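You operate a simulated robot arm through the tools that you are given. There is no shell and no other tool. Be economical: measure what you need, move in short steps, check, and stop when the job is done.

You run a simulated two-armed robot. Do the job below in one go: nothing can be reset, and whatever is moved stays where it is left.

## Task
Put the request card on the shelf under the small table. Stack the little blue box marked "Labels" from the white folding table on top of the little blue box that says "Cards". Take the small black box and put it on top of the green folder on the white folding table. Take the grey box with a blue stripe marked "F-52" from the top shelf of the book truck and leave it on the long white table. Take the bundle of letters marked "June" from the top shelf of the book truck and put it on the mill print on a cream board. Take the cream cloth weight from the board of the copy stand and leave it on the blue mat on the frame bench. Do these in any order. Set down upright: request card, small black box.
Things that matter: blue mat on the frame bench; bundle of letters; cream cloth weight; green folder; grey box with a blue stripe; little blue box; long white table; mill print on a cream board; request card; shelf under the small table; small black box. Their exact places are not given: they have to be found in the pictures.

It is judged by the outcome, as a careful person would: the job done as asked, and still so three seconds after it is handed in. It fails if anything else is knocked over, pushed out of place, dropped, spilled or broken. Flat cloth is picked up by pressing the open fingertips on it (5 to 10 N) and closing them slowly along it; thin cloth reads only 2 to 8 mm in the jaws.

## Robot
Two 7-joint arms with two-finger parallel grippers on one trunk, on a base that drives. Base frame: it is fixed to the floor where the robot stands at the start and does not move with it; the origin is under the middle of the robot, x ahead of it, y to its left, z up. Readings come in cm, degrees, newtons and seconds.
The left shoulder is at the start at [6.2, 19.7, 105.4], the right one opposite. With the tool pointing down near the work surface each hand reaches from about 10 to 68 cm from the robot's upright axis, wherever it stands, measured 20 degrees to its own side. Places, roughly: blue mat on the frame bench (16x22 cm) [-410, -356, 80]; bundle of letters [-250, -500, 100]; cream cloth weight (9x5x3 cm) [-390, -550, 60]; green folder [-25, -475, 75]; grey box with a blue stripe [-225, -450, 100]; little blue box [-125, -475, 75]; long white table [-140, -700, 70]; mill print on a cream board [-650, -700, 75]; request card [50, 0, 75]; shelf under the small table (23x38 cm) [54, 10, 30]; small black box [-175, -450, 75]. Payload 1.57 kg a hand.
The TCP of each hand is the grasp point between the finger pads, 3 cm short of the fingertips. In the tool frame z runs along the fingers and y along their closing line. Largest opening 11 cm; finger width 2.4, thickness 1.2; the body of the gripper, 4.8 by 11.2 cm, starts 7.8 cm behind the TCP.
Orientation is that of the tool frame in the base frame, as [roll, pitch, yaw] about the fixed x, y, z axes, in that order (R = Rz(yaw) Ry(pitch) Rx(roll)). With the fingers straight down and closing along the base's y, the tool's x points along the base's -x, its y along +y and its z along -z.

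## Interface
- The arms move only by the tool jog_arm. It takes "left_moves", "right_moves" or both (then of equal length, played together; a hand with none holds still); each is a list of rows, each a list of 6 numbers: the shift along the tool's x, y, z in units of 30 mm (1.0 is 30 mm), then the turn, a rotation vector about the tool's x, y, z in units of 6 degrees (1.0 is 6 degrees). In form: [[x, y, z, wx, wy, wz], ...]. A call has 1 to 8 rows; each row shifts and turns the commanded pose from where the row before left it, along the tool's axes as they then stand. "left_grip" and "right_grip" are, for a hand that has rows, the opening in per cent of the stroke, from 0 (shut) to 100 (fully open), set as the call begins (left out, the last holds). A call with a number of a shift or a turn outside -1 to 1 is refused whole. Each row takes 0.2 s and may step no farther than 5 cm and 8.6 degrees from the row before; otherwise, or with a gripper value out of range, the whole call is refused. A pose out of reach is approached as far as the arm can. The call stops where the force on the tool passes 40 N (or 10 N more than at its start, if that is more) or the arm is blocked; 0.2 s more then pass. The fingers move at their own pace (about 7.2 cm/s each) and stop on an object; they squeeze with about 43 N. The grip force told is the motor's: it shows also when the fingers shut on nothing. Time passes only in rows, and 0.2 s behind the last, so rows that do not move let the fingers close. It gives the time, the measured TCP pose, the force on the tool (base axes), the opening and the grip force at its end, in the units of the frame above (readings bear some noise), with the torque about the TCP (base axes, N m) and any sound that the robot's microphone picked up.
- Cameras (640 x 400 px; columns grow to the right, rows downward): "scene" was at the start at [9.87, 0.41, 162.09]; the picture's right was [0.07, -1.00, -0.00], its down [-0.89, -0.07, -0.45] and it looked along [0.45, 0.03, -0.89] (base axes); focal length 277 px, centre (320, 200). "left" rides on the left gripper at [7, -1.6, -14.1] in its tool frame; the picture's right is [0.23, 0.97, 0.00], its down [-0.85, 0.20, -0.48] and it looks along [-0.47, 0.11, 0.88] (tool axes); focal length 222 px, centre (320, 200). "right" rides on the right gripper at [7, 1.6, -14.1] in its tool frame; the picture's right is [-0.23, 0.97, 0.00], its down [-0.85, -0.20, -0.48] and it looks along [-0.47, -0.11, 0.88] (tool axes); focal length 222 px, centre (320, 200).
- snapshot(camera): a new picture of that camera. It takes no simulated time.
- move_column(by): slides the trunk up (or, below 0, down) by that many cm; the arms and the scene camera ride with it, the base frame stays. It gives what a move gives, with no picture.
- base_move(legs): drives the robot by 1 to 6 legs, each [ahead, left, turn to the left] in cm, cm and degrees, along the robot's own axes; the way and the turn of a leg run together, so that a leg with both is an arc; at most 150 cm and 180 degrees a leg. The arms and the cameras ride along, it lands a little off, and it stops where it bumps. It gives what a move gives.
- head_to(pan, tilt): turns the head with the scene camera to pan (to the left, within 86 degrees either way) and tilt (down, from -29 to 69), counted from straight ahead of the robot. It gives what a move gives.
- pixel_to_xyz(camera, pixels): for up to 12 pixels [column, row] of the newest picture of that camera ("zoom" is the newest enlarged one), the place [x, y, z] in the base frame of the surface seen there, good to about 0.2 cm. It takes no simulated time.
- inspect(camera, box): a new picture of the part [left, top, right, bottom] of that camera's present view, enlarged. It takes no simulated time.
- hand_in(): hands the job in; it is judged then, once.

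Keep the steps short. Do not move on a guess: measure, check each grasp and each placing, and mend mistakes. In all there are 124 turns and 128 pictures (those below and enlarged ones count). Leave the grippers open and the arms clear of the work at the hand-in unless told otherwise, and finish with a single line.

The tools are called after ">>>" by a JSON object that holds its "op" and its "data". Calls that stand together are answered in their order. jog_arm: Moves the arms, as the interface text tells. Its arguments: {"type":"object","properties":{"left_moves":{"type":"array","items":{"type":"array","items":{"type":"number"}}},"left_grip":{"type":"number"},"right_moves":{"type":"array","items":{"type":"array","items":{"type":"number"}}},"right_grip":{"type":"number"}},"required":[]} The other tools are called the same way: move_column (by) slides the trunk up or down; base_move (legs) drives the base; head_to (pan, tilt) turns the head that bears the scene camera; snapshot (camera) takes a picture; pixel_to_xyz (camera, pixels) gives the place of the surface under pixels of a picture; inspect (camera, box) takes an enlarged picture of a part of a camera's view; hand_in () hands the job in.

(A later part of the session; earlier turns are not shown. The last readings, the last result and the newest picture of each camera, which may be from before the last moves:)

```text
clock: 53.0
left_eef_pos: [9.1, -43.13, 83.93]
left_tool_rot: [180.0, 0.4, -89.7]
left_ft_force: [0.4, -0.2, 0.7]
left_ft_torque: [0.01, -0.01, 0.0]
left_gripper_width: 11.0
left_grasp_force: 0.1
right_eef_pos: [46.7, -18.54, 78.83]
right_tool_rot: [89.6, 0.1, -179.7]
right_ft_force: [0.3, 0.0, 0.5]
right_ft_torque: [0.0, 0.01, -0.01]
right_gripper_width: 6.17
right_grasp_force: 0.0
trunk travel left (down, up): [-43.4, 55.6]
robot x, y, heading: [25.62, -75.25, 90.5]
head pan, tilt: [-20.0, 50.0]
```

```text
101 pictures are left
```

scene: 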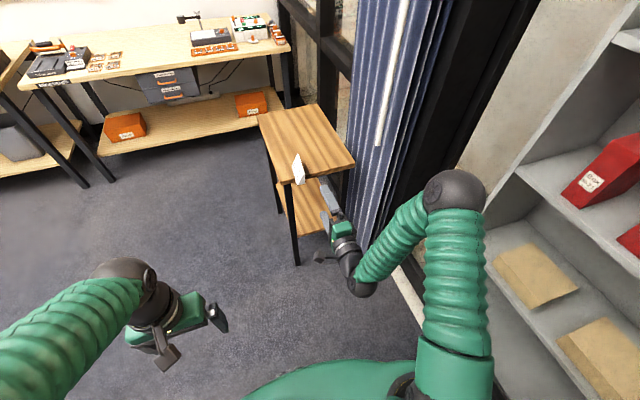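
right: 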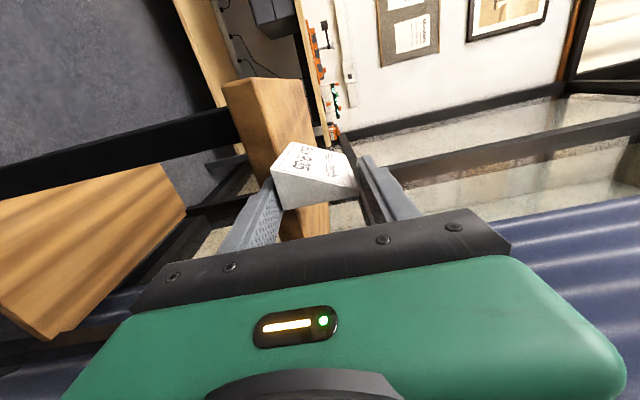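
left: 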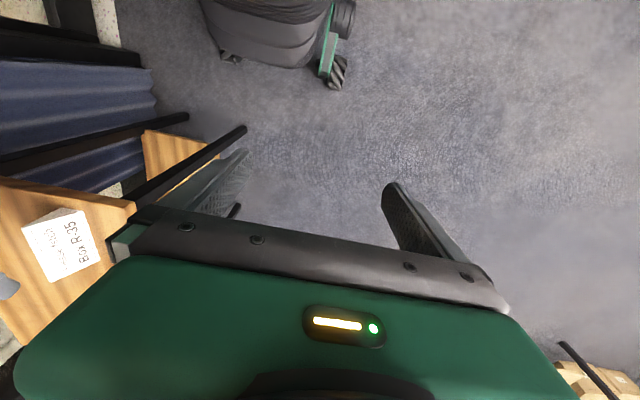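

Fingers sit just below the base and above the ridge. I'll close fully and lift a little.

>>> {"op": "jog_arm", "data": {"right_moves": [[0, 0, 0, 0, 0, 0], [0, 0, 0, 0, 0, 0], [0, 0, 0, 0, 0, 0]], "right_grip": 40}}

>>> {"op": "move_column", "data": {"by": 2}}

>>> {"op": "inspect", "data": {"camera": "scene", "box": [270, 140, 430, 280]}}

```text
clock: 53.8
left_eef_pos: [9.16, -43.09, 83.84]
left_tool_rot: [179.9, 0.5, -89.7]
left_ft_force: [0.8, 0.0, -0.2]
left_ft_torque: [0.02, 0.02, 0.04]
left_gripper_width: 11.0
left_grasp_force: 0.1
right_eef_pos: [46.62, -18.44, 78.8]
right_tool_rot: [89.5, 0.0, -179.7]
right_ft_force: [-0.4, -0.1, -0.5]
right_ft_torque: [-0.04, -0.02, 0.01]
right_gripper_width: 5.49
right_grasp_force: 43.8
trunk travel left (down, up): [-43.4, 55.6]
robot x, y, heading: [25.23, -75.7, 90.2]
head pan, tilt: [-20.0, 50.0]
```

```text
clock: 54.5
left_eef_pos: [9.16, -43.08, 85.83]
left_tool_rot: [-180.0, 0.3, -89.7]
left_ft_force: [0.0, 0.8, -0.4]
left_ft_torque: [-0.03, 0.02, 0.01]
left_gripper_width: 11.01
left_grasp_force: 0.0
right_eef_pos: [46.65, -18.3, 80.92]
right_tool_rot: [89.6, 0.0, -179.7]
right_ft_force: [-0.2, -1.2, 0.2]
right_ft_torque: [-0.01, 0.03, 0.02]
right_gripper_width: 5.49
right_grasp_force: 42.9
trunk travel left (down, up): [-45.4, 53.6]
robot x, y, heading: [25.38, -75.75, 90.0]
head pan, tilt: [-20.0, 50.0]
```

```text
2.86 times, centred on (350, 210) of scene
```

zoom: 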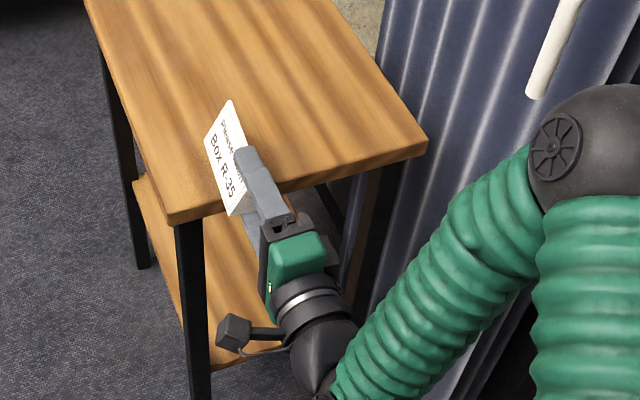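

Held upright at 5.5 cm. I'll back off clear of the table, shift right 7 cm to the shelf's middle and lower the trunk in stages.

>>> {"op": "base_move", "data": {"legs": [[-22, 0, 0], [0, -7, 0]]}}

>>> {"op": "move_column", "data": {"by": -35}}

>>> {"op": "snapshot", "data": {"camera": "scene"}}

>>> {"op": "snapshot", "data": {"camera": "right"}}

```text
clock: 56.8
left_eef_pos: [14.02, -65.56, 85.58]
left_tool_rot: [-178.7, 0.4, -89.5]
left_ft_force: [-1.3, 0.0, -0.2]
left_ft_torque: [0.04, -0.14, -0.01]
left_gripper_width: 10.99
left_grasp_force: 0.1
right_eef_pos: [51.52, -40.87, 81.27]
right_tool_rot: [89.5, 1.2, -179.6]
right_ft_force: [-1.7, 0.3, 0.8]
right_ft_torque: [-0.03, -0.01, -0.12]
right_gripper_width: 5.49
right_grasp_force: 43.1
trunk travel left (down, up): [-45.4, 53.6]
robot x, y, heading: [32.22, -97.92, 90.4]
head pan, tilt: [-20.0, 50.0]
```

```text
clock: 60.2
left_eef_pos: [15.76, -65.58, 50.9]
left_tool_rot: [179.9, 0.5, -89.5]
left_ft_force: [0.7, -0.9, 0.3]
left_ft_torque: [0.0, -0.01, 0.01]
left_gripper_width: 11.0
left_grasp_force: 0.1
right_eef_pos: [53.07, -40.85, 45.96]
right_tool_rot: [89.5, 0.0, -179.4]
right_ft_force: [0.0, 0.2, -0.2]
right_ft_torque: [-0.01, 0.04, -0.02]
right_gripper_width: 5.47
right_grasp_force: 42.9
trunk travel left (down, up): [-10.4, 88.6]
robot x, y, heading: [31.8, -97.44, 90.2]
head pan, tilt: [-20.0, 50.0]
```

```text
99 pictures are left
```

scene: 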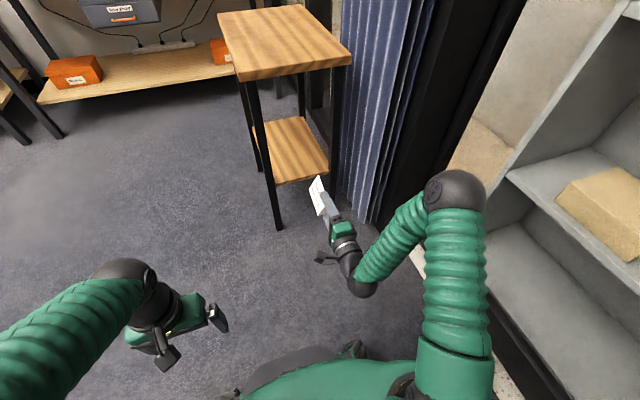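

```text
98 pictures are left
```

right: 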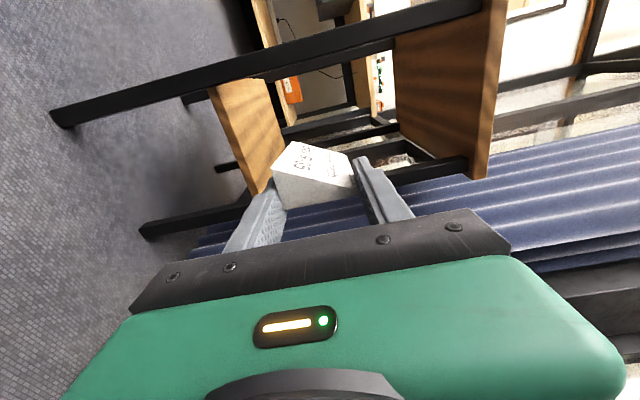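

>>> {"op": "pixel_to_xyz", "data": {"camera": "scene", "pixels": [[274, 180], [325, 170], [300, 175], [278, 225], [335, 150], [312, 180], [320, 200], [257, 128]]}}

>>> {"op": "move_column", "data": {"by": -9}}

```text
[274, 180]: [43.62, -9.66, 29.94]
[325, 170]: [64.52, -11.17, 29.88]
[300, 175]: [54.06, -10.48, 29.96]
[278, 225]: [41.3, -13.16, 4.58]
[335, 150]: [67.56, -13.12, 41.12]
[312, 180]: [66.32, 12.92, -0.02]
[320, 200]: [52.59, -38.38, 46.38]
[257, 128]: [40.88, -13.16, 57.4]
```

```text
clock: 61.5
left_eef_pos: [15.72, -65.41, 41.88]
left_tool_rot: [180.0, 0.4, -89.4]
left_ft_force: [-0.4, -0.8, 0.2]
left_ft_torque: [-0.02, 0.01, 0.03]
left_gripper_width: 11.02
left_grasp_force: 0.1
right_eef_pos: [53.06, -40.89, 36.9]
right_tool_rot: [89.5, 0.0, -179.5]
right_ft_force: [0.7, -0.5, -0.2]
right_ft_torque: [0.02, 0.01, -0.01]
right_gripper_width: 5.51
right_grasp_force: 43.0
trunk travel left (down, up): [-1.4, 97.6]
robot x, y, heading: [32.02, -97.91, 90.0]
head pan, tilt: [-20.0, 50.0]
```

Shelf right edge at about y -11.2, z 29.9. Card bottom is about z 34. I'll drive ahead so the card's front part is over the shelf while the fingertips stay outside it.

>>> {"op": "base_move", "data": {"legs": [[25.5, 0, 0]]}}

>>> {"op": "snapshot", "data": {"camera": "right"}}

>>> {"op": "inspect", "data": {"camera": "scene", "box": [250, 100, 410, 260]}}

```text
clock: 63.3
left_eef_pos: [15.43, -40.19, 41.95]
left_tool_rot: [180.0, 0.4, -89.3]
left_ft_force: [0.0, 0.2, -0.3]
left_ft_torque: [0.04, 0.0, -0.02]
left_gripper_width: 11.0
left_grasp_force: 0.1
right_eef_pos: [52.92, -15.37, 36.88]
right_tool_rot: [89.5, -0.1, -179.4]
right_ft_force: [-0.1, -0.9, -0.9]
right_ft_torque: [0.0, -0.01, 0.0]
right_gripper_width: 5.5
right_grasp_force: 42.7
trunk travel left (down, up): [-1.4, 97.6]
robot x, y, heading: [31.42, -72.67, 90.5]
head pan, tilt: [-20.0, 50.0]
```

```text
97 pictures are left
```

right: 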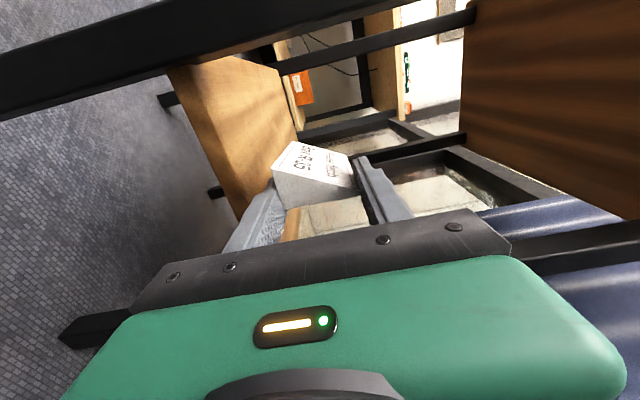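

```text
2.50 times, centred on (330, 180) of scene
```

zoom: 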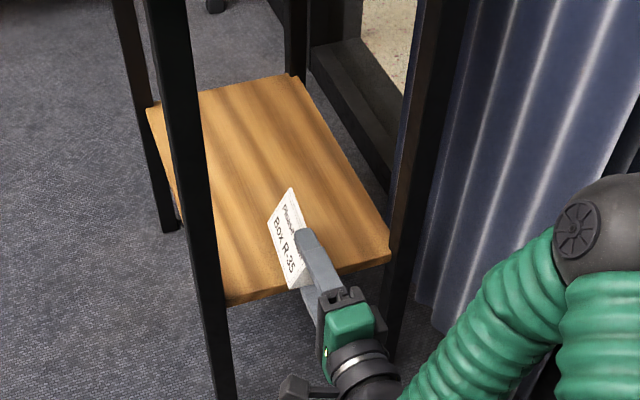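

>>> {"op": "pixel_to_xyz", "data": {"camera": "right", "pixels": [[180, 75], [225, 195], [200, 130], [250, 120]]}}

>>> {"op": "pixel_to_xyz", "data": {"camera": "zoom", "pixels": [[240, 297], [380, 262], [265, 292], [360, 267]]}}

```text
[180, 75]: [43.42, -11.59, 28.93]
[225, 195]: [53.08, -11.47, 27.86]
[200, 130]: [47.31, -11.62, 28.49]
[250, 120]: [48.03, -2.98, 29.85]
```

```text
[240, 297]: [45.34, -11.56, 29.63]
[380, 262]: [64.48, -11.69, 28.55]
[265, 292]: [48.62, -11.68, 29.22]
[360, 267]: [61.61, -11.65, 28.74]
```

Shelf edge is y -11.6 and the fingertips are at -12.4, so lowering is clear. The card goes down about 4 cm with the arm.

>>> {"op": "jog_arm", "data": {"right_moves": [[0, -0.5, 0, 0, 0, 0], [0, -0.5, 0, 0, 0, 0], [0, -0.28, 0, 0, 0, 0], [0, 0, 0, 0, 0, 0]]}}

>>> {"op": "inspect", "data": {"camera": "right", "box": [200, 100, 400, 250]}}

```text
clock: 64.3
left_eef_pos: [15.45, -40.22, 41.94]
left_tool_rot: [179.9, 0.5, -89.4]
left_ft_force: [-0.2, 0.1, -0.5]
left_ft_torque: [0.01, 0.01, -0.02]
left_gripper_width: 11.03
left_grasp_force: 0.0
right_eef_pos: [52.86, -15.42, 33.12]
right_tool_rot: [89.5, 0.1, -179.4]
right_ft_force: [-0.2, 0.2, 0.6]
right_ft_torque: [0.03, -0.04, -0.01]
right_gripper_width: 5.51
right_grasp_force: 43.0
trunk travel left (down, up): [-1.4, 97.6]
robot x, y, heading: [31.67, -72.35, 90.6]
head pan, tilt: [-20.0, 50.0]
```

```text
2.67 times, centred on (300, 175) of right
```

zoom: 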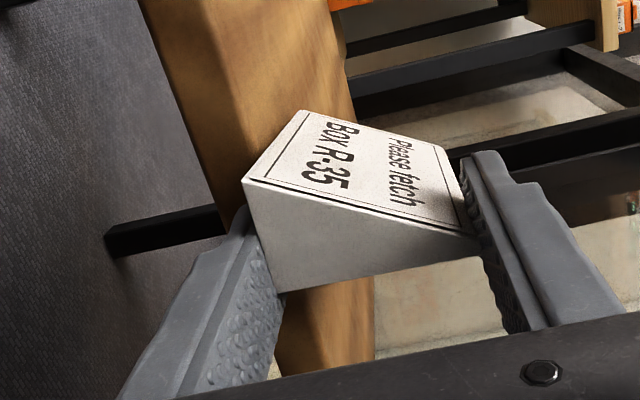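

>>> {"op": "jog_arm", "data": {"right_moves": [[0, -0.06, 0, 0, 0, 0], [0, -0.05, 0, 0, 0, 0], [0, 0, 0, 0, 0, 0]]}}

```text
clock: 65.1
left_eef_pos: [15.39, -40.3, 41.98]
left_tool_rot: [179.9, 0.5, -89.4]
left_ft_force: [-0.3, 1.2, 0.4]
left_ft_torque: [0.02, -0.01, 0.0]
left_gripper_width: 10.98
left_grasp_force: 0.1
right_eef_pos: [52.89, -15.5, 32.76]
right_tool_rot: [89.4, 0.0, -179.4]
right_ft_force: [0.6, -0.1, 1.0]
right_ft_torque: [0.04, -0.03, 0.01]
right_gripper_width: 5.49
right_grasp_force: 43.0
trunk travel left (down, up): [-1.4, 97.6]
robot x, y, heading: [32.03, -72.67, 90.2]
head pan, tilt: [-20.0, 50.0]
```

>>> {"op": "jog_arm", "data": {"right_moves": [[0, -0.04, 0, 0, 0, 0], [0, 0, 0, 0, 0, 0]]}}

```text
clock: 65.7
left_eef_pos: [15.38, -40.28, 42.02]
left_tool_rot: [180.0, 0.5, -89.5]
left_ft_force: [-0.1, 0.3, -0.4]
left_ft_torque: [0.0, -0.02, 0.0]
left_gripper_width: 11.01
left_grasp_force: 0.1
right_eef_pos: [52.84, -15.34, 32.72]
right_tool_rot: [89.4, 0.1, -179.5]
right_ft_force: [0.1, 0.1, 4.8]
right_ft_torque: [0.17, -0.04, -0.06]
right_gripper_width: 5.46
right_grasp_force: 43.0
trunk travel left (down, up): [-1.4, 97.6]
robot x, y, heading: [31.76, -72.75, 90.4]
head pan, tilt: [-20.0, 50.0]
```

Contact at 4.8 N. I'll open the fingers and check that the card stands.

>>> {"op": "jog_arm", "data": {"right_moves": [[0, 0, 0, 0, 0, 0], [0, 0, 0, 0, 0, 0], [0, 0, 0, 0, 0, 0]], "right_grip": 75}}

>>> {"op": "inspect", "data": {"camera": "right", "box": [200, 100, 400, 250]}}

```text
clock: 66.5
left_eef_pos: [15.47, -40.19, 42.06]
left_tool_rot: [180.0, 0.4, -89.3]
left_ft_force: [0.0, -0.3, -0.7]
left_ft_torque: [0.0, 0.05, 0.03]
left_gripper_width: 10.99
left_grasp_force: 0.0
right_eef_pos: [52.87, -15.45, 32.69]
right_tool_rot: [89.4, 0.0, -179.3]
right_ft_force: [0.7, -0.7, 0.2]
right_ft_torque: [-0.02, -0.01, 0.02]
right_gripper_width: 8.24
right_grasp_force: 0.1
trunk travel left (down, up): [-1.4, 97.6]
robot x, y, heading: [31.84, -72.43, 90.2]
head pan, tilt: [-20.0, 50.0]
```

```text
2.67 times, centred on (300, 175) of right
```

zoom: 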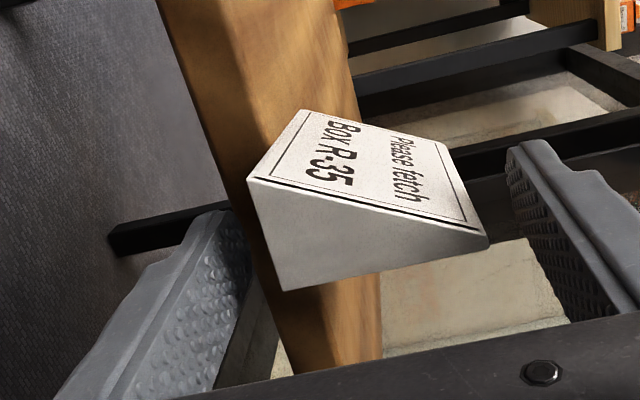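

It stands alone. I'll back off, shut the fingers, and push the card fully onto the shelf by its end, low down.

>>> {"op": "base_move", "data": {"legs": [[-9, 0, 0]]}}

>>> {"op": "jog_arm", "data": {"right_moves": [[0, 0, 0, 0, 0, 0], [0, 0, 0, 0, 0, 0], [0, 0, 0, 0, 0, 0], [0, 0, 0, 0, 0, 0], [0, 0, 0, 0, 0, 0]], "right_grip": 0}}

>>> {"op": "base_move", "data": {"legs": [[9, 0, 0]]}}

>>> {"op": "snapshot", "data": {"camera": "right"}}

>>> {"op": "inspect", "data": {"camera": "scene", "box": [250, 100, 410, 260]}}

```text
clock: 67.6
left_eef_pos: [15.44, -49.18, 42.04]
left_tool_rot: [179.9, 0.5, -89.3]
left_ft_force: [0.0, -0.2, 0.4]
left_ft_torque: [-0.05, 0.0, -0.05]
left_gripper_width: 11.03
left_grasp_force: 0.0
right_eef_pos: [52.87, -24.49, 32.68]
right_tool_rot: [89.4, 0.0, -179.4]
right_ft_force: [0.1, 0.9, 0.2]
right_ft_torque: [-0.01, -0.02, 0.0]
right_gripper_width: 8.22
right_grasp_force: 0.1
trunk travel left (down, up): [-1.4, 97.6]
robot x, y, heading: [31.88, -81.69, 90.6]
head pan, tilt: [-20.0, 50.0]
```

```text
clock: 68.8
left_eef_pos: [15.44, -49.14, 41.92]
left_tool_rot: [179.8, 0.6, -89.3]
left_ft_force: [0.0, -0.1, -0.8]
left_ft_torque: [0.02, -0.03, -0.01]
left_gripper_width: 10.99
left_grasp_force: 0.0
right_eef_pos: [52.92, -24.53, 32.74]
right_tool_rot: [89.4, 0.1, -179.4]
right_ft_force: [-0.5, -0.5, -0.9]
right_ft_torque: [-0.01, 0.02, 0.0]
right_gripper_width: 0.0
right_grasp_force: 21.8
trunk travel left (down, up): [-1.4, 97.6]
robot x, y, heading: [31.75, -81.65, 90.4]
head pan, tilt: [-20.0, 50.0]
```

```text
clock: 69.9
left_eef_pos: [15.33, -40.26, 42.04]
left_tool_rot: [179.9, 0.5, -89.3]
left_ft_force: [-0.8, 0.2, 0.0]
left_ft_torque: [0.01, 0.0, 0.01]
left_gripper_width: 11.0
left_grasp_force: 0.0
right_eef_pos: [52.81, -15.55, 32.74]
right_tool_rot: [89.3, 0.1, -179.4]
right_ft_force: [-0.3, 0.1, -0.3]
right_ft_torque: [0.02, 0.01, 0.01]
right_gripper_width: 0.02
right_grasp_force: 21.8
trunk travel left (down, up): [-1.4, 97.6]
robot x, y, heading: [31.86, -72.74, 90.5]
head pan, tilt: [-20.0, 50.0]
```

```text
93 pictures are left
```

right: 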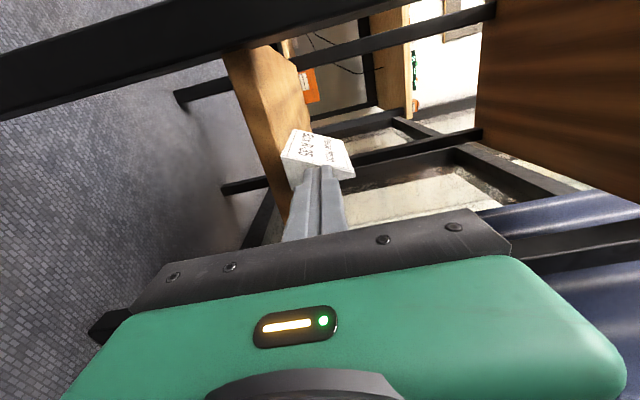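

```text
2.50 times, centred on (330, 180) of scene
```

zoom: 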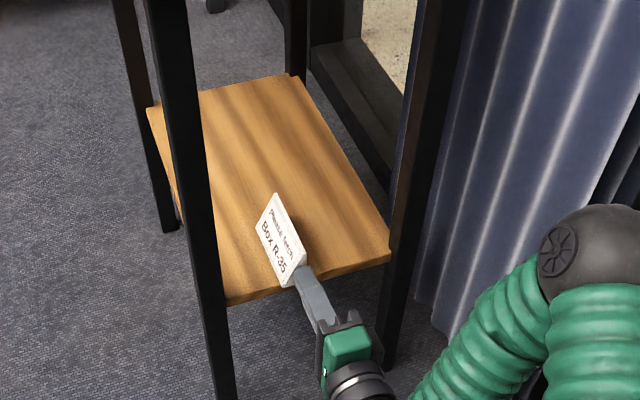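

Pushing works; 6.5 cm more puts it well inside the shelf.

>>> {"op": "base_move", "data": {"legs": [[6.5, 0, 0]]}}

>>> {"op": "base_move", "data": {"legs": [[-25, 0, 0]]}}

>>> {"op": "inspect", "data": {"camera": "scene", "box": [230, 80, 390, 240]}}

```text
clock: 70.9
left_eef_pos: [15.37, -33.98, 41.98]
left_tool_rot: [179.9, 0.6, -89.2]
left_ft_force: [0.5, 0.0, 0.4]
left_ft_torque: [-0.01, 0.0, -0.03]
left_gripper_width: 10.99
left_grasp_force: 0.2
right_eef_pos: [52.68, -9.18, 32.69]
right_tool_rot: [89.4, 0.0, -179.4]
right_ft_force: [1.1, 0.1, -0.3]
right_ft_torque: [0.0, -0.04, 0.0]
right_gripper_width: 0.02
right_grasp_force: 21.2
trunk travel left (down, up): [-1.4, 97.6]
robot x, y, heading: [31.8, -66.1, 90.7]
head pan, tilt: [-20.0, 50.0]
```

```text
clock: 72.7
left_eef_pos: [15.54, -58.88, 42.04]
left_tool_rot: [179.9, 0.6, -89.3]
left_ft_force: [1.1, -0.2, -0.1]
left_ft_torque: [0.01, -0.02, 0.02]
left_gripper_width: 11.02
left_grasp_force: 0.0
right_eef_pos: [53.01, -34.04, 32.85]
right_tool_rot: [89.4, 0.0, -179.4]
right_ft_force: [0.1, -0.6, 1.2]
right_ft_torque: [0.01, 0.01, 0.01]
right_gripper_width: 0.01
right_grasp_force: 21.1
trunk travel left (down, up): [-1.4, 97.6]
robot x, y, heading: [31.84, -91.24, 90.7]
head pan, tilt: [-20.0, 50.0]
```

```text
2.50 times, centred on (310, 160) of scene
```

zoom: 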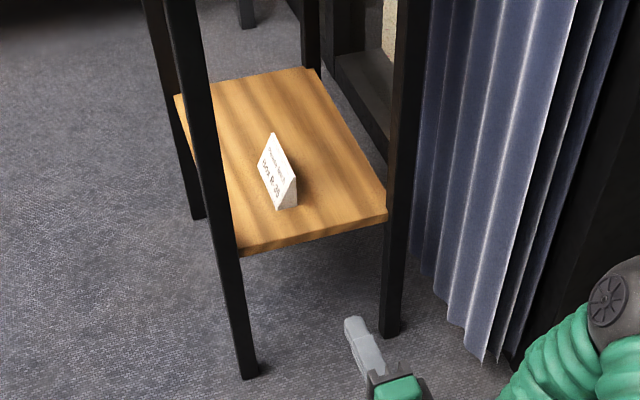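

The request card is done: upright and fully on the shelf. Next I'll raise the trunk, bring the right hand back to pointing down, and turn to look at the room.

>>> {"op": "move_column", "data": {"by": 63.6}}

>>> {"op": "jog_arm", "data": {"right_moves": [[0, 0, 0, 0, 0, -1], [0, 0, 0, 0, 0, -1], [0, 0, 0, 0, 0, -1], [0, 0, 0, 0, 0, -1], [0, 0, 0, 0, 0, -1], [0, 0, 0, 0, 0, -1], [0, 0, 0, 0, 0, -1], [0, 0, 0, 0, 0, -1]], "right_grip": 100}}

>>> {"op": "jog_arm", "data": {"right_moves": [[0, 0, 0, 0, 0, -1], [0, 0, 0, 0, 0, -1], [0, 0, 0, 0, 0, -1], [0, 0, 0, 0, 0, -1], [0, 0, 0, 0, 0, -1], [0, 0, 0, 0, 0, -1], [0, 0, 0, 0, 0, -1]]}}

>>> {"op": "jog_arm", "data": {"right_moves": [[0, 0, 0, 0, 1, 0], [0, 0, 0, 0, 1, 0], [0, 0, 0, 0, 1, 0], [0, 0, 0, 0, 1, 0], [0, 0, 0, 0, 1, 0], [0, 0, 0, 0, 1, 0], [0, 0, 0, 0, 1, 0], [0, 0, 0, 0, 1, 0]]}}

>>> {"op": "jog_arm", "data": {"right_moves": [[0, 0, 0, 0, 1, 0], [0, 0, 0, 0, 1, 0], [0, 0, 0, 0, 1, 0], [0, 0, 0, 0, 1, 0], [0, 0, 0, 0, 1, 0], [0, 0, 0, 0, 1, 0], [0, 0, 0, 0, 1, 0]]}}

>>> {"op": "base_move", "data": {"legs": [[-30, 0, 0], [0, 0, 180]]}}

>>> {"op": "head_to", "data": {"pan": 10, "tilt": 22}}

>>> {"op": "snapshot", "data": {"camera": "scene"}}

```text
refused: 63.6 is not a number from -40 to 40
```

```text
clock: 74.5
left_eef_pos: [15.61, -58.9, 42.04]
left_tool_rot: [179.9, 0.6, -89.3]
left_ft_force: [0.1, -1.0, 0.4]
left_ft_torque: [0.02, -0.01, 0.03]
left_gripper_width: 11.02
left_grasp_force: 0.0
right_eef_pos: [52.98, -34.16, 32.85]
right_tool_rot: [89.1, 48.0, 179.8]
right_ft_force: [-0.7, 0.6, -0.3]
right_ft_torque: [0.0, 0.0, 0.01]
right_gripper_width: 10.97
right_grasp_force: 0.2
trunk travel left (down, up): [-1.4, 97.6]
robot x, y, heading: [32.32, -91.3, 90.3]
head pan, tilt: [-20.0, 50.0]
```

```text
clock: 76.1
left_eef_pos: [15.59, -58.85, 42.01]
left_tool_rot: [179.9, 0.6, -89.3]
left_ft_force: [0.5, 0.6, 0.1]
left_ft_torque: [-0.03, -0.01, 0.02]
left_gripper_width: 10.98
left_grasp_force: 0.0
right_eef_pos: [53.04, -34.04, 32.89]
right_tool_rot: [-9.6, 89.4, 80.8]
right_ft_force: [-0.2, 0.7, 0.5]
right_ft_torque: [0.01, 0.0, 0.01]
right_gripper_width: 10.99
right_grasp_force: 0.1
trunk travel left (down, up): [-1.4, 97.6]
robot x, y, heading: [31.79, -91.28, 90.5]
head pan, tilt: [-20.0, 50.0]
```

```text
clock: 77.9
left_eef_pos: [15.61, -58.94, 42.07]
left_tool_rot: [179.9, 0.6, -89.3]
left_ft_force: [0.0, -0.3, 0.1]
left_ft_torque: [-0.03, -0.04, -0.04]
left_gripper_width: 11.0
left_grasp_force: 0.1
right_eef_pos: [53.04, -34.07, 32.84]
right_tool_rot: [180.0, 42.6, -89.5]
right_ft_force: [0.7, 1.0, 0.2]
right_ft_torque: [0.01, 0.0, 0.02]
right_gripper_width: 10.99
right_grasp_force: 0.1
trunk travel left (down, up): [-1.4, 97.6]
robot x, y, heading: [31.88, -91.44, 90.4]
head pan, tilt: [-20.0, 50.0]
```

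```text
clock: 79.5
left_eef_pos: [15.58, -58.93, 42.08]
left_tool_rot: [179.9, 0.6, -89.3]
left_ft_force: [-0.3, 0.1, 0.3]
left_ft_torque: [0.02, 0.01, 0.03]
left_gripper_width: 11.03
left_grasp_force: 0.1
right_eef_pos: [52.94, -34.04, 32.82]
right_tool_rot: [-179.9, 0.6, -89.4]
right_ft_force: [-0.4, -0.6, 0.7]
right_ft_torque: [0.0, -0.01, 0.0]
right_gripper_width: 11.03
right_grasp_force: 0.1
trunk travel left (down, up): [-1.4, 97.6]
robot x, y, heading: [31.88, -91.08, 90.6]
head pan, tilt: [-20.0, 50.0]
```

```text
clock: 86.2
left_eef_pos: [10.55, -149.44, 42.25]
left_tool_rot: [-179.3, 1.5, 26.7]
left_ft_force: [-7.6, 17.4, 0.3]
left_ft_torque: [-0.66, -0.22, -0.15]
left_gripper_width: 9.39
left_grasp_force: 0.1
right_eef_pos: [-28.0, -129.43, 32.86]
right_tool_rot: [179.9, 0.8, 28.9]
right_ft_force: [0.6, 0.4, 0.3]
right_ft_torque: [0.02, 0.0, 0.0]
right_gripper_width: 11.02
right_grasp_force: 0.1
trunk travel left (down, up): [-1.4, 97.6]
robot x, y, heading: [32.08, -120.97, -151.5]
head pan, tilt: [-20.0, 50.0]
stopped in leg 2: the force on the tool passed its limit at 124 N (the readings are from after the stop); the commanded pose is now the measured one
```

```text
clock: 87.1
left_eef_pos: [10.78, -149.64, 42.25]
left_tool_rot: [-179.4, 1.6, 26.9]
left_ft_force: [-9.3, 19.4, 0.3]
left_ft_torque: [-0.45, -0.23, -0.26]
left_gripper_width: 9.11
left_grasp_force: 0.0
right_eef_pos: [-27.87, -129.37, 32.79]
right_tool_rot: [179.9, 0.8, 28.9]
right_ft_force: [-0.1, 0.1, 0.5]
right_ft_torque: [0.04, -0.01, 0.01]
right_gripper_width: 11.04
right_grasp_force: 0.2
trunk travel left (down, up): [-1.4, 97.6]
robot x, y, heading: [32.24, -121.01, -151.2]
head pan, tilt: [10.0, 22.0]
```

```text
90 pictures are left
```

scene: 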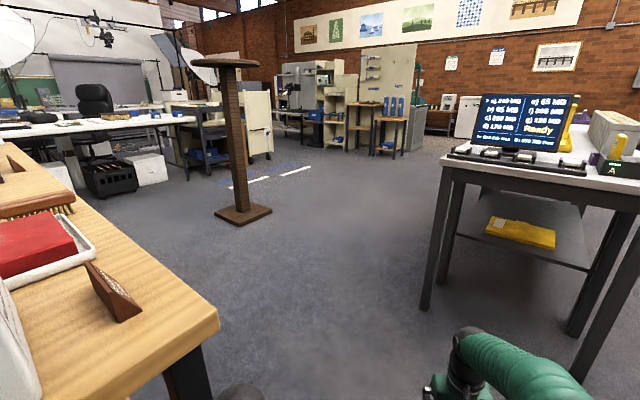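

The trunk raise was refused (limit 40 per call), and while turning low the left hand touched something. I'll look through the left camera before doing anything else.

>>> {"op": "snapshot", "data": {"camera": "left"}}

>>> {"op": "head_to", "data": {"pan": 10, "tilt": 60}}

>>> {"op": "snapshot", "data": {"camera": "scene"}}

```text
89 pictures are left
```

left: 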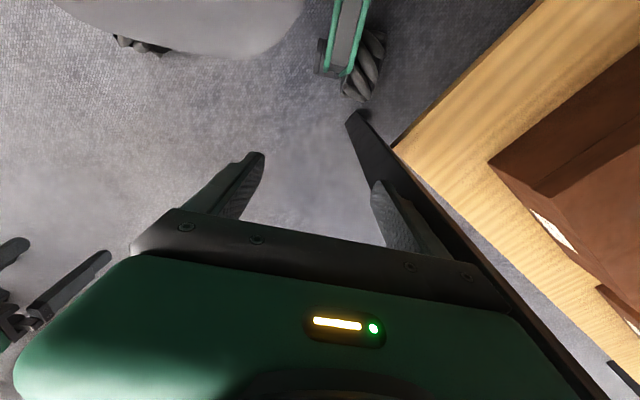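

```text
clock: 88.2
left_eef_pos: [10.8, -149.6, 42.28]
left_tool_rot: [-179.4, 1.3, 27.0]
left_ft_force: [-6.7, 21.7, 0.0]
left_ft_torque: [-0.64, -0.34, -0.12]
left_gripper_width: 9.12
left_grasp_force: 0.1
right_eef_pos: [-28.0, -129.41, 32.86]
right_tool_rot: [179.9, 0.9, 28.9]
right_ft_force: [0.7, 0.1, 0.3]
right_ft_torque: [-0.03, 0.03, 0.01]
right_gripper_width: 10.99
right_grasp_force: 0.0
trunk travel left (down, up): [-1.4, 97.6]
robot x, y, heading: [32.18, -121.07, -151.4]
head pan, tilt: [10.0, 60.0]
```

```text
88 pictures are left
```

scene: 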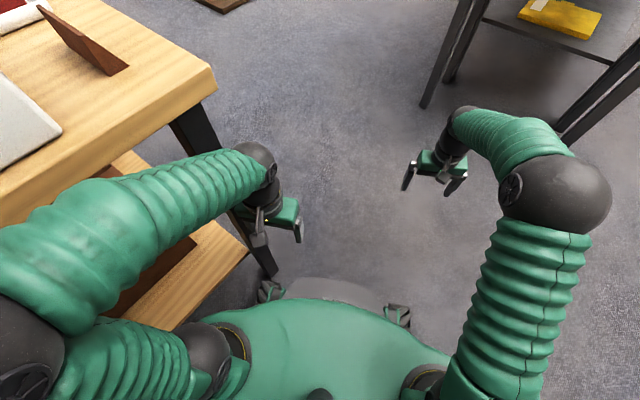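

The left fingertip only pressed on the fixed bench leg, and nothing has moved. I'll turn back off it, then raise the trunk in two steps.

>>> {"op": "base_move", "data": {"legs": [[0, 0, -30]]}}

>>> {"op": "move_column", "data": {"by": 40}}

>>> {"op": "move_column", "data": {"by": 32}}

>>> {"op": "head_to", "data": {"pan": 60, "tilt": 20}}

>>> {"op": "snapshot", "data": {"camera": "scene"}}

```text
clock: 90.0
left_eef_pos: [-0.73, -135.17, 42.16]
left_tool_rot: [-179.2, 1.5, -3.1]
left_ft_force: [-0.6, -0.3, 0.5]
left_ft_torque: [0.01, 0.0, 0.01]
left_gripper_width: 10.99
left_grasp_force: 0.0
right_eef_pos: [-23.98, -98.19, 32.95]
right_tool_rot: [-179.9, 0.8, -1.2]
right_ft_force: [0.1, 0.0, 0.2]
right_ft_torque: [0.03, 0.01, 0.02]
right_gripper_width: 10.99
right_grasp_force: 0.1
trunk travel left (down, up): [-1.4, 97.6]
robot x, y, heading: [32.46, -121.02, 178.5]
head pan, tilt: [10.0, 60.0]
```

```text
clock: 93.8
left_eef_pos: [-0.68, -135.04, 82.33]
left_tool_rot: [-179.5, 1.5, -3.1]
left_ft_force: [0.6, 0.1, 0.3]
left_ft_torque: [0.0, -0.03, 0.02]
left_gripper_width: 11.02
left_grasp_force: 0.1
right_eef_pos: [-24.11, -98.16, 73.03]
right_tool_rot: [-180.0, 0.8, -1.3]
right_ft_force: [0.4, -1.0, -0.9]
right_ft_torque: [-0.01, 0.01, -0.02]
right_gripper_width: 11.0
right_grasp_force: 0.1
trunk travel left (down, up): [-41.4, 57.6]
robot x, y, heading: [32.61, -121.02, 178.7]
head pan, tilt: [10.0, 60.0]
```

```text
clock: 97.0
left_eef_pos: [-0.78, -135.03, 114.13]
left_tool_rot: [-179.3, 1.5, -3.1]
left_ft_force: [0.7, -0.3, 0.3]
left_ft_torque: [0.01, 0.01, 0.01]
left_gripper_width: 11.0
left_grasp_force: 0.0
right_eef_pos: [-24.28, -98.26, 105.07]
right_tool_rot: [180.0, 0.8, -1.1]
right_ft_force: [0.2, -0.6, 0.2]
right_ft_torque: [0.02, 0.0, -0.01]
right_gripper_width: 11.01
right_grasp_force: 0.0
trunk travel left (down, up): [-73.4, 25.6]
robot x, y, heading: [32.4, -120.76, 178.7]
head pan, tilt: [10.0, 60.0]
```

```text
clock: 98.2
left_eef_pos: [-0.82, -135.2, 114.21]
left_tool_rot: [-179.3, 1.4, -3.2]
left_ft_force: [-0.2, 1.3, 0.5]
left_ft_torque: [-0.01, 0.0, 0.0]
left_gripper_width: 11.0
left_grasp_force: 0.1
right_eef_pos: [-24.07, -98.07, 105.07]
right_tool_rot: [179.9, 0.9, -1.2]
right_ft_force: [-0.1, 0.0, 0.9]
right_ft_torque: [0.01, 0.0, 0.01]
right_gripper_width: 10.99
right_grasp_force: 0.1
trunk travel left (down, up): [-73.4, 25.6]
robot x, y, heading: [32.28, -120.84, 178.9]
head pan, tilt: [60.0, 20.0]
```

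```text
87 pictures are left
```

scene: 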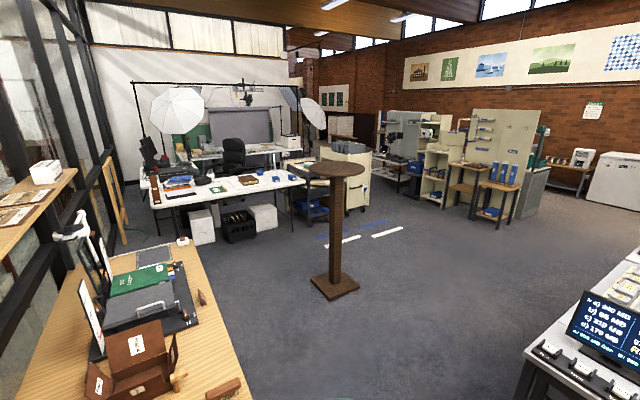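

Clear overview now. I'll locate the white folding table, book truck, post and bench edges.

>>> {"op": "pixel_to_xyz", "data": {"camera": "scene", "pixels": [[338, 290], [318, 280], [160, 205], [300, 180], [250, 178], [218, 189], [180, 186], [348, 150], [240, 395], [365, 210], [530, 350], [320, 150]]}}

>>> {"op": "inspect", "data": {"camera": "scene", "box": [130, 120, 390, 260]}}

```text
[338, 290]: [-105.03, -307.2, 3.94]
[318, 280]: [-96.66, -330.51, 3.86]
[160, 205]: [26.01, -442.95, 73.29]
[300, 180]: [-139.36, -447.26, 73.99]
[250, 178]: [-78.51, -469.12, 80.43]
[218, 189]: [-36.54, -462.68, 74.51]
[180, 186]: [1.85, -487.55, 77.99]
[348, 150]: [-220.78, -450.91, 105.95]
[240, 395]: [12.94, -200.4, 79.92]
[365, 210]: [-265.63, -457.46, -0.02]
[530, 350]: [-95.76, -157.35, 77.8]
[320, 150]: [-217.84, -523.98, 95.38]
```

```text
2.46 times, centred on (260, 190) of scene
```

zoom: 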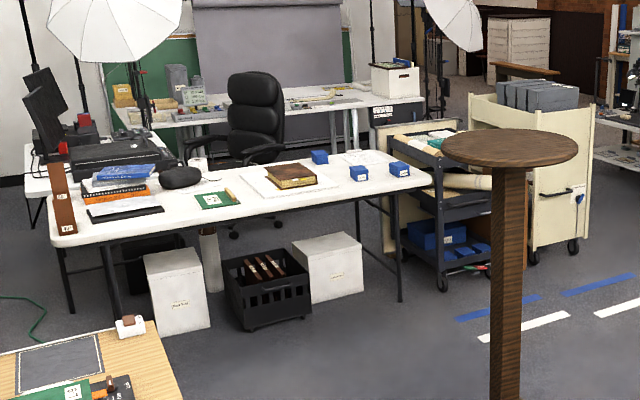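

I'll retract the right hand, then go ahead, left along the free aisle, ahead past the post, and turn left to face the tables.

>>> {"op": "jog_arm", "data": {"right_moves": [[1, 0, 0, 0, 0, 0], [1, 0, 0, 0, 0, 0], [1, 0, 0, 0, 0, 0], [1, 0, 0, 0, 0, 0], [1, 0, 0, 0, 0, 0], [1, 0, 0, 0, 0, 0], [1, 0, 0, 0, 0, 0]]}}

>>> {"op": "base_move", "data": {"legs": [[72, 0, 1], [0, 104, 0], [120, 0, 0], [0, 0, 90]]}}

>>> {"op": "head_to", "data": {"pan": 5, "tilt": 20}}

>>> {"op": "snapshot", "data": {"camera": "scene"}}

```text
clock: 99.8
left_eef_pos: [-0.57, -135.15, 114.26]
left_tool_rot: [-179.3, 1.6, -3.2]
left_ft_force: [-0.4, 0.6, 1.3]
left_ft_torque: [0.0, 0.07, 0.01]
left_gripper_width: 11.01
left_grasp_force: 0.1
right_eef_pos: [-3.11, -98.7, 104.79]
right_tool_rot: [180.0, 1.0, -1.2]
right_ft_force: [-1.0, -0.3, -0.8]
right_ft_torque: [-0.02, 0.02, 0.03]
right_gripper_width: 11.01
right_grasp_force: 0.1
trunk travel left (down, up): [-73.4, 25.6]
robot x, y, heading: [32.45, -121.22, 178.3]
head pan, tilt: [60.0, 20.0]
```

```text
clock: 118.1
left_eef_pos: [-146.52, -253.71, 114.23]
left_tool_rot: [-179.3, 1.4, 87.2]
left_ft_force: [0.1, -0.5, 0.8]
left_ft_torque: [0.0, -0.02, 0.02]
left_gripper_width: 11.0
left_grasp_force: 0.0
right_eef_pos: [-182.95, -256.34, 104.63]
right_tool_rot: [-180.0, 1.0, 89.0]
right_ft_force: [-0.4, -0.7, -0.7]
right_ft_torque: [-0.01, -0.01, 0.0]
right_gripper_width: 10.97
right_grasp_force: 0.1
trunk travel left (down, up): [-73.4, 25.6]
robot x, y, heading: [-160.66, -220.77, -90.8]
head pan, tilt: [60.0, 20.0]
```

```text
clock: 119.4
left_eef_pos: [-146.45, -253.72, 114.18]
left_tool_rot: [-179.3, 1.5, 87.2]
left_ft_force: [0.0, -0.8, 0.0]
left_ft_torque: [-0.01, 0.01, 0.01]
left_gripper_width: 10.99
left_grasp_force: 0.0
right_eef_pos: [-182.8, -256.29, 104.82]
right_tool_rot: [-180.0, 0.8, 89.2]
right_ft_force: [0.7, 0.2, -0.7]
right_ft_torque: [-0.01, -0.02, -0.02]
right_gripper_width: 10.99
right_grasp_force: 0.1
trunk travel left (down, up): [-73.4, 25.6]
robot x, y, heading: [-161.04, -220.93, -91.1]
head pan, tilt: [5.0, 20.0]
```

```text
85 pictures are left
```

scene: 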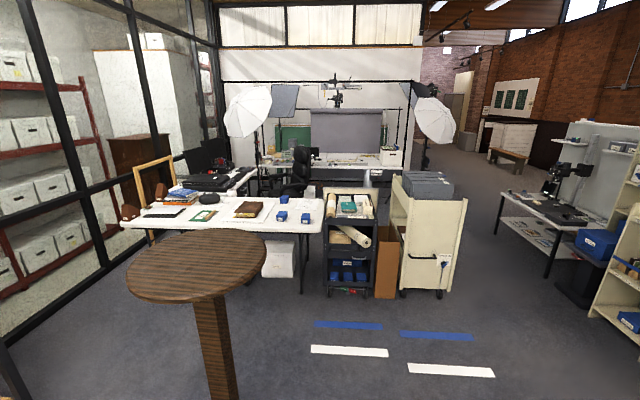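

I'll shift right to clear the post, then come closer to the tables.

>>> {"op": "base_move", "data": {"legs": [[0, -30, 0], [135, 0, 0]]}}

>>> {"op": "head_to", "data": {"pan": 25, "tilt": 38}}

>>> {"op": "snapshot", "data": {"camera": "scene"}}

>>> {"op": "head_to", "data": {"pan": -25, "tilt": 38}}

>>> {"op": "snapshot", "data": {"camera": "scene"}}

```text
clock: 127.8
left_eef_pos: [-177.6, -388.79, 114.3]
left_tool_rot: [-179.3, 1.6, 87.9]
left_ft_force: [-0.7, -0.4, 0.1]
left_ft_torque: [-0.02, 0.0, 0.03]
left_gripper_width: 11.01
left_grasp_force: 0.1
right_eef_pos: [-213.96, -391.81, 104.87]
right_tool_rot: [-180.0, 0.9, 89.8]
right_ft_force: [-1.3, 0.9, -0.1]
right_ft_torque: [-0.03, 0.02, -0.01]
right_gripper_width: 10.98
right_grasp_force: 0.0
trunk travel left (down, up): [-73.4, 25.6]
robot x, y, heading: [-191.95, -356.19, -90.3]
head pan, tilt: [5.0, 20.0]
```

```text
clock: 128.6
left_eef_pos: [-177.63, -388.87, 114.2]
left_tool_rot: [-179.3, 1.4, 87.9]
left_ft_force: [0.3, -0.4, 0.2]
left_ft_torque: [0.01, -0.01, -0.02]
left_gripper_width: 11.0
left_grasp_force: 0.0
right_eef_pos: [-214.05, -391.88, 104.76]
right_tool_rot: [180.0, 0.9, 89.8]
right_ft_force: [0.2, -0.2, -0.1]
right_ft_torque: [0.0, -0.02, 0.03]
right_gripper_width: 10.98
right_grasp_force: 0.1
trunk travel left (down, up): [-73.4, 25.6]
robot x, y, heading: [-192.21, -355.95, -90.4]
head pan, tilt: [25.0, 38.0]
```

```text
84 pictures are left
```

scene: 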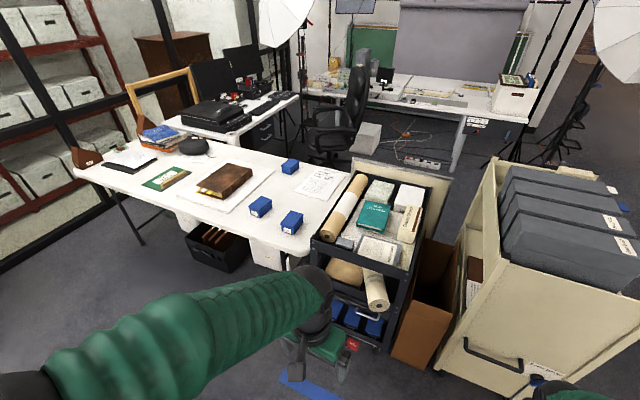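

```text
clock: 129.8
left_eef_pos: [-177.57, -388.8, 114.33]
left_tool_rot: [-179.4, 1.5, 87.9]
left_ft_force: [0.2, 0.1, -0.2]
left_ft_torque: [0.01, 0.0, 0.02]
left_gripper_width: 11.0
left_grasp_force: 0.0
right_eef_pos: [-213.94, -391.8, 104.82]
right_tool_rot: [180.0, 1.0, 89.8]
right_ft_force: [0.6, 0.3, -0.6]
right_ft_torque: [0.03, 0.03, -0.01]
right_gripper_width: 11.0
right_grasp_force: 0.0
trunk travel left (down, up): [-73.4, 25.6]
robot x, y, heading: [-192.39, -356.05, -90.1]
head pan, tilt: [-25.0, 38.0]
```

```text
83 pictures are left
```

scene: 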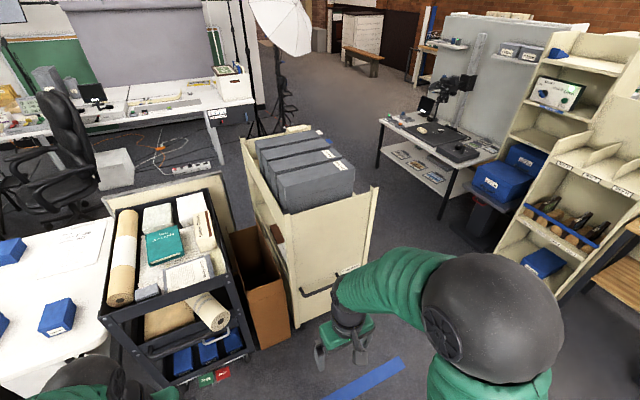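

>>> {"op": "inspect", "data": {"camera": "scene", "box": [90, 120, 390, 310]}}

>>> {"op": "inspect", "data": {"camera": "scene", "box": [230, 120, 370, 220]}}

>>> {"op": "pixel_to_xyz", "data": {"camera": "zoom", "pixels": [[130, 90], [230, 150], [330, 190], [450, 240], [560, 230], [350, 100]]}}

```text
2.11 times, centred on (240, 215) of scene
```

zoom: 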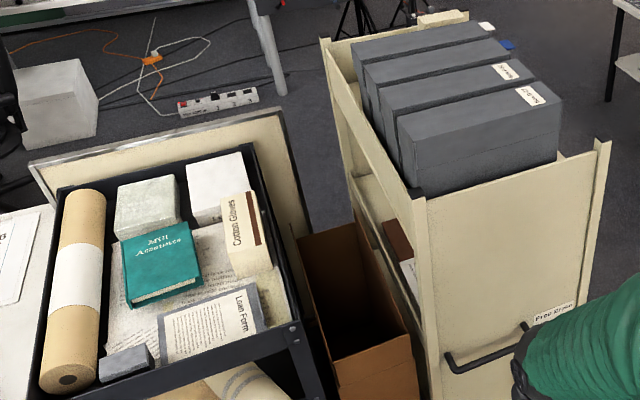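

```text
4.00 times, centred on (300, 170) of scene
```

zoom: 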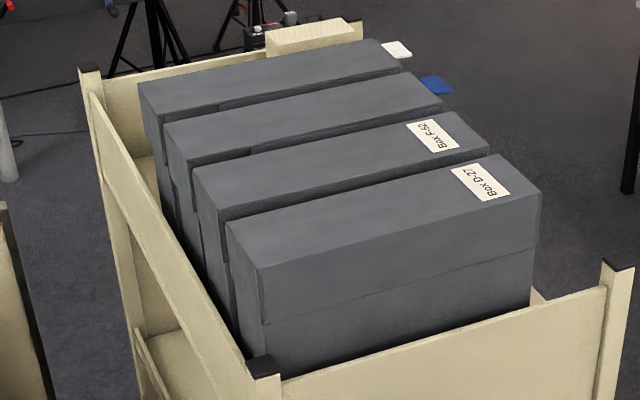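

```text
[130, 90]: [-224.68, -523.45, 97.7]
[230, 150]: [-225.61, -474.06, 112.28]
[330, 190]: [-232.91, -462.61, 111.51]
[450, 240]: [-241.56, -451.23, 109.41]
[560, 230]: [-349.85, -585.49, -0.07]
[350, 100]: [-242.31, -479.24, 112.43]
```

The truck's top shelf holds four grey boxes and a cream bundle at the back. I need to read them from the other side; I'll measure free space west of the truck.

>>> {"op": "pixel_to_xyz", "data": {"camera": "scene", "pixels": [[380, 165], [445, 215], [490, 165], [470, 225], [550, 290], [500, 250], [430, 200], [400, 330], [440, 132], [510, 140], [560, 350], [350, 65]]}}

>>> {"op": "inspect", "data": {"camera": "scene", "box": [360, 70, 520, 200]}}

```text
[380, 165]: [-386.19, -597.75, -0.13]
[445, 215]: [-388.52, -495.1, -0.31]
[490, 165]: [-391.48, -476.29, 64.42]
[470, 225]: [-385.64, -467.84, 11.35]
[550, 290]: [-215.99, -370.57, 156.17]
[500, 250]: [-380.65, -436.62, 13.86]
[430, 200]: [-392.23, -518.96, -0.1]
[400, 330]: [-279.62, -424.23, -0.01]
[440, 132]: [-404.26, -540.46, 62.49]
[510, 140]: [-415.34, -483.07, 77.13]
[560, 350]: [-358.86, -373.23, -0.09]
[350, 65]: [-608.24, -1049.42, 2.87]
```

```text
3.08 times, centred on (440, 135) of scene
```

zoom: 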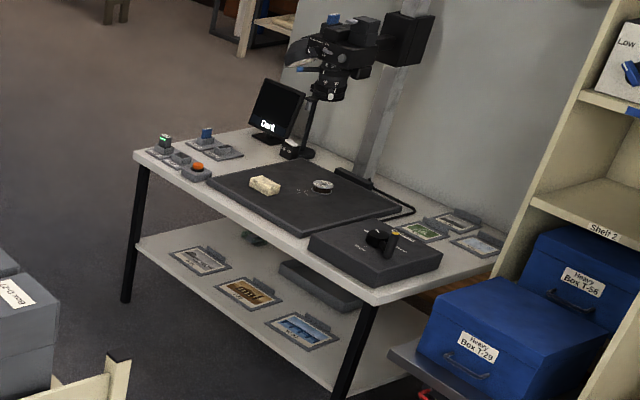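

The cream weight is on the copy stand board. I'll do the white-table jobs first and zoom in on the blue boxes, cart top and green folder.

>>> {"op": "base_move", "data": {"legs": [[0, 45, 0]]}}

>>> {"op": "head_to", "data": {"pan": 0, "tilt": 45}}

>>> {"op": "snapshot", "data": {"camera": "scene"}}

>>> {"op": "inspect", "data": {"camera": "scene", "box": [120, 60, 480, 285]}}

```text
clock: 132.5
left_eef_pos: [-135.49, -389.29, 114.05]
left_tool_rot: [-179.3, 1.0, 91.8]
left_ft_force: [-2.1, -2.2, 0.9]
left_ft_torque: [0.16, -0.16, -0.01]
left_gripper_width: 11.01
left_grasp_force: 0.1
right_eef_pos: [-171.51, -394.85, 104.35]
right_tool_rot: [-179.9, 0.4, 93.9]
right_ft_force: [-2.4, 1.5, 0.2]
right_ft_torque: [-0.07, -0.18, 0.01]
right_gripper_width: 10.99
right_grasp_force: 0.1
trunk travel left (down, up): [-73.4, 25.6]
robot x, y, heading: [-152.4, -356.84, -86.2]
head pan, tilt: [-25.0, 38.0]
```

```text
clock: 133.4
left_eef_pos: [-134.86, -387.69, 114.43]
left_tool_rot: [-179.0, 1.9, 91.9]
left_ft_force: [-0.2, 0.0, -0.3]
left_ft_torque: [0.01, 0.01, 0.02]
left_gripper_width: 11.0
left_grasp_force: 0.1
right_eef_pos: [-171.1, -393.47, 105.04]
right_tool_rot: [-179.6, 1.3, 93.9]
right_ft_force: [0.5, 1.9, 0.3]
right_ft_torque: [0.0, 0.0, 0.0]
right_gripper_width: 10.99
right_grasp_force: 0.1
trunk travel left (down, up): [-73.4, 25.6]
robot x, y, heading: [-152.62, -356.52, -86.7]
head pan, tilt: [0.0, 45.0]
```

```text
79 pictures are left
```

scene: 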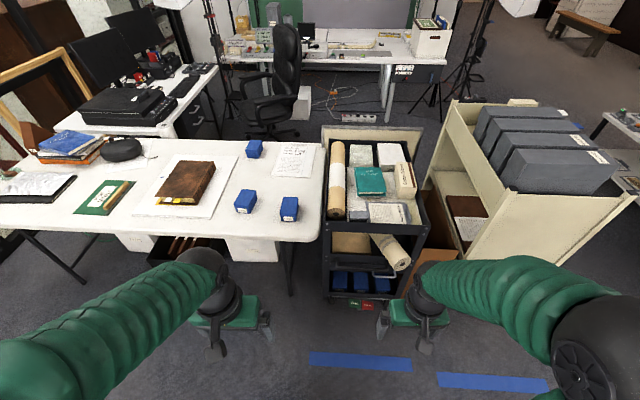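

```text
1.78 times, centred on (300, 172) of scene
```

zoom: 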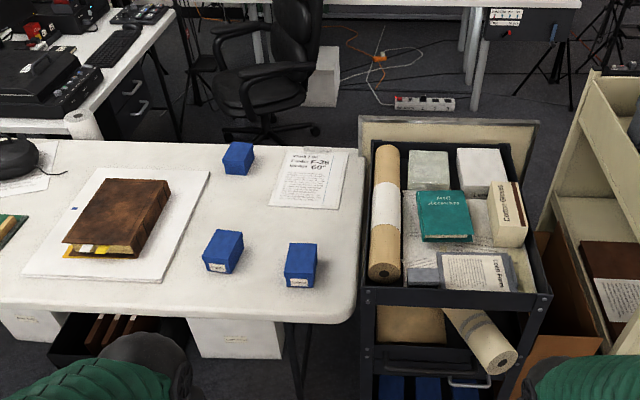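

>>> {"op": "inspect", "data": {"camera": "scene", "box": [320, 190, 420, 240]}}

>>> {"op": "pixel_to_xyz", "data": {"camera": "zoom", "pixels": [[180, 130], [285, 130], [230, 125], [200, 175], [260, 165]]}}

>>> {"op": "inspect", "data": {"camera": "scene", "box": [225, 130, 325, 230]}}

>>> {"op": "pixel_to_xyz", "data": {"camera": "zoom", "pixels": [[65, 390], [110, 370], [130, 430], [70, 370], [130, 360], [190, 60]]}}

```text
6.40 times, centred on (370, 215) of scene
```

zoom: 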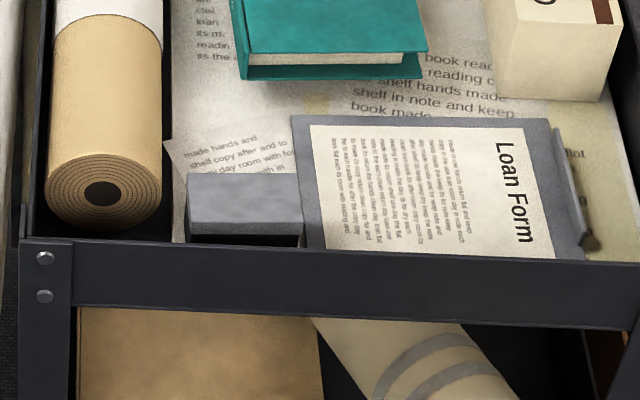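

```text
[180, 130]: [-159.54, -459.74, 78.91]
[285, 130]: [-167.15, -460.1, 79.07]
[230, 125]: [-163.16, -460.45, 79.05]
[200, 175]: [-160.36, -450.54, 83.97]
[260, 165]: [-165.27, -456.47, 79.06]
```

```text
4.00 times, centred on (275, 180) of scene
```

zoom: 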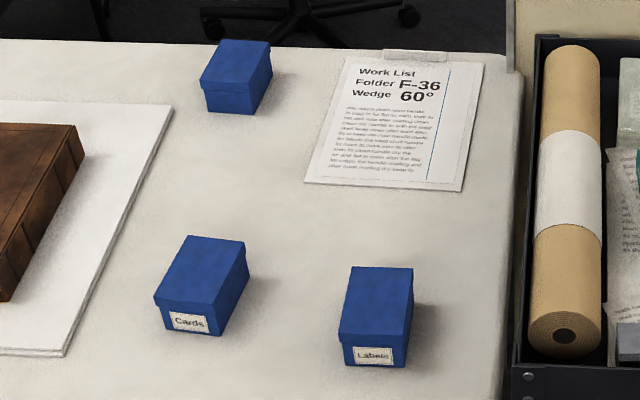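

```text
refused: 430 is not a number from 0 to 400
```

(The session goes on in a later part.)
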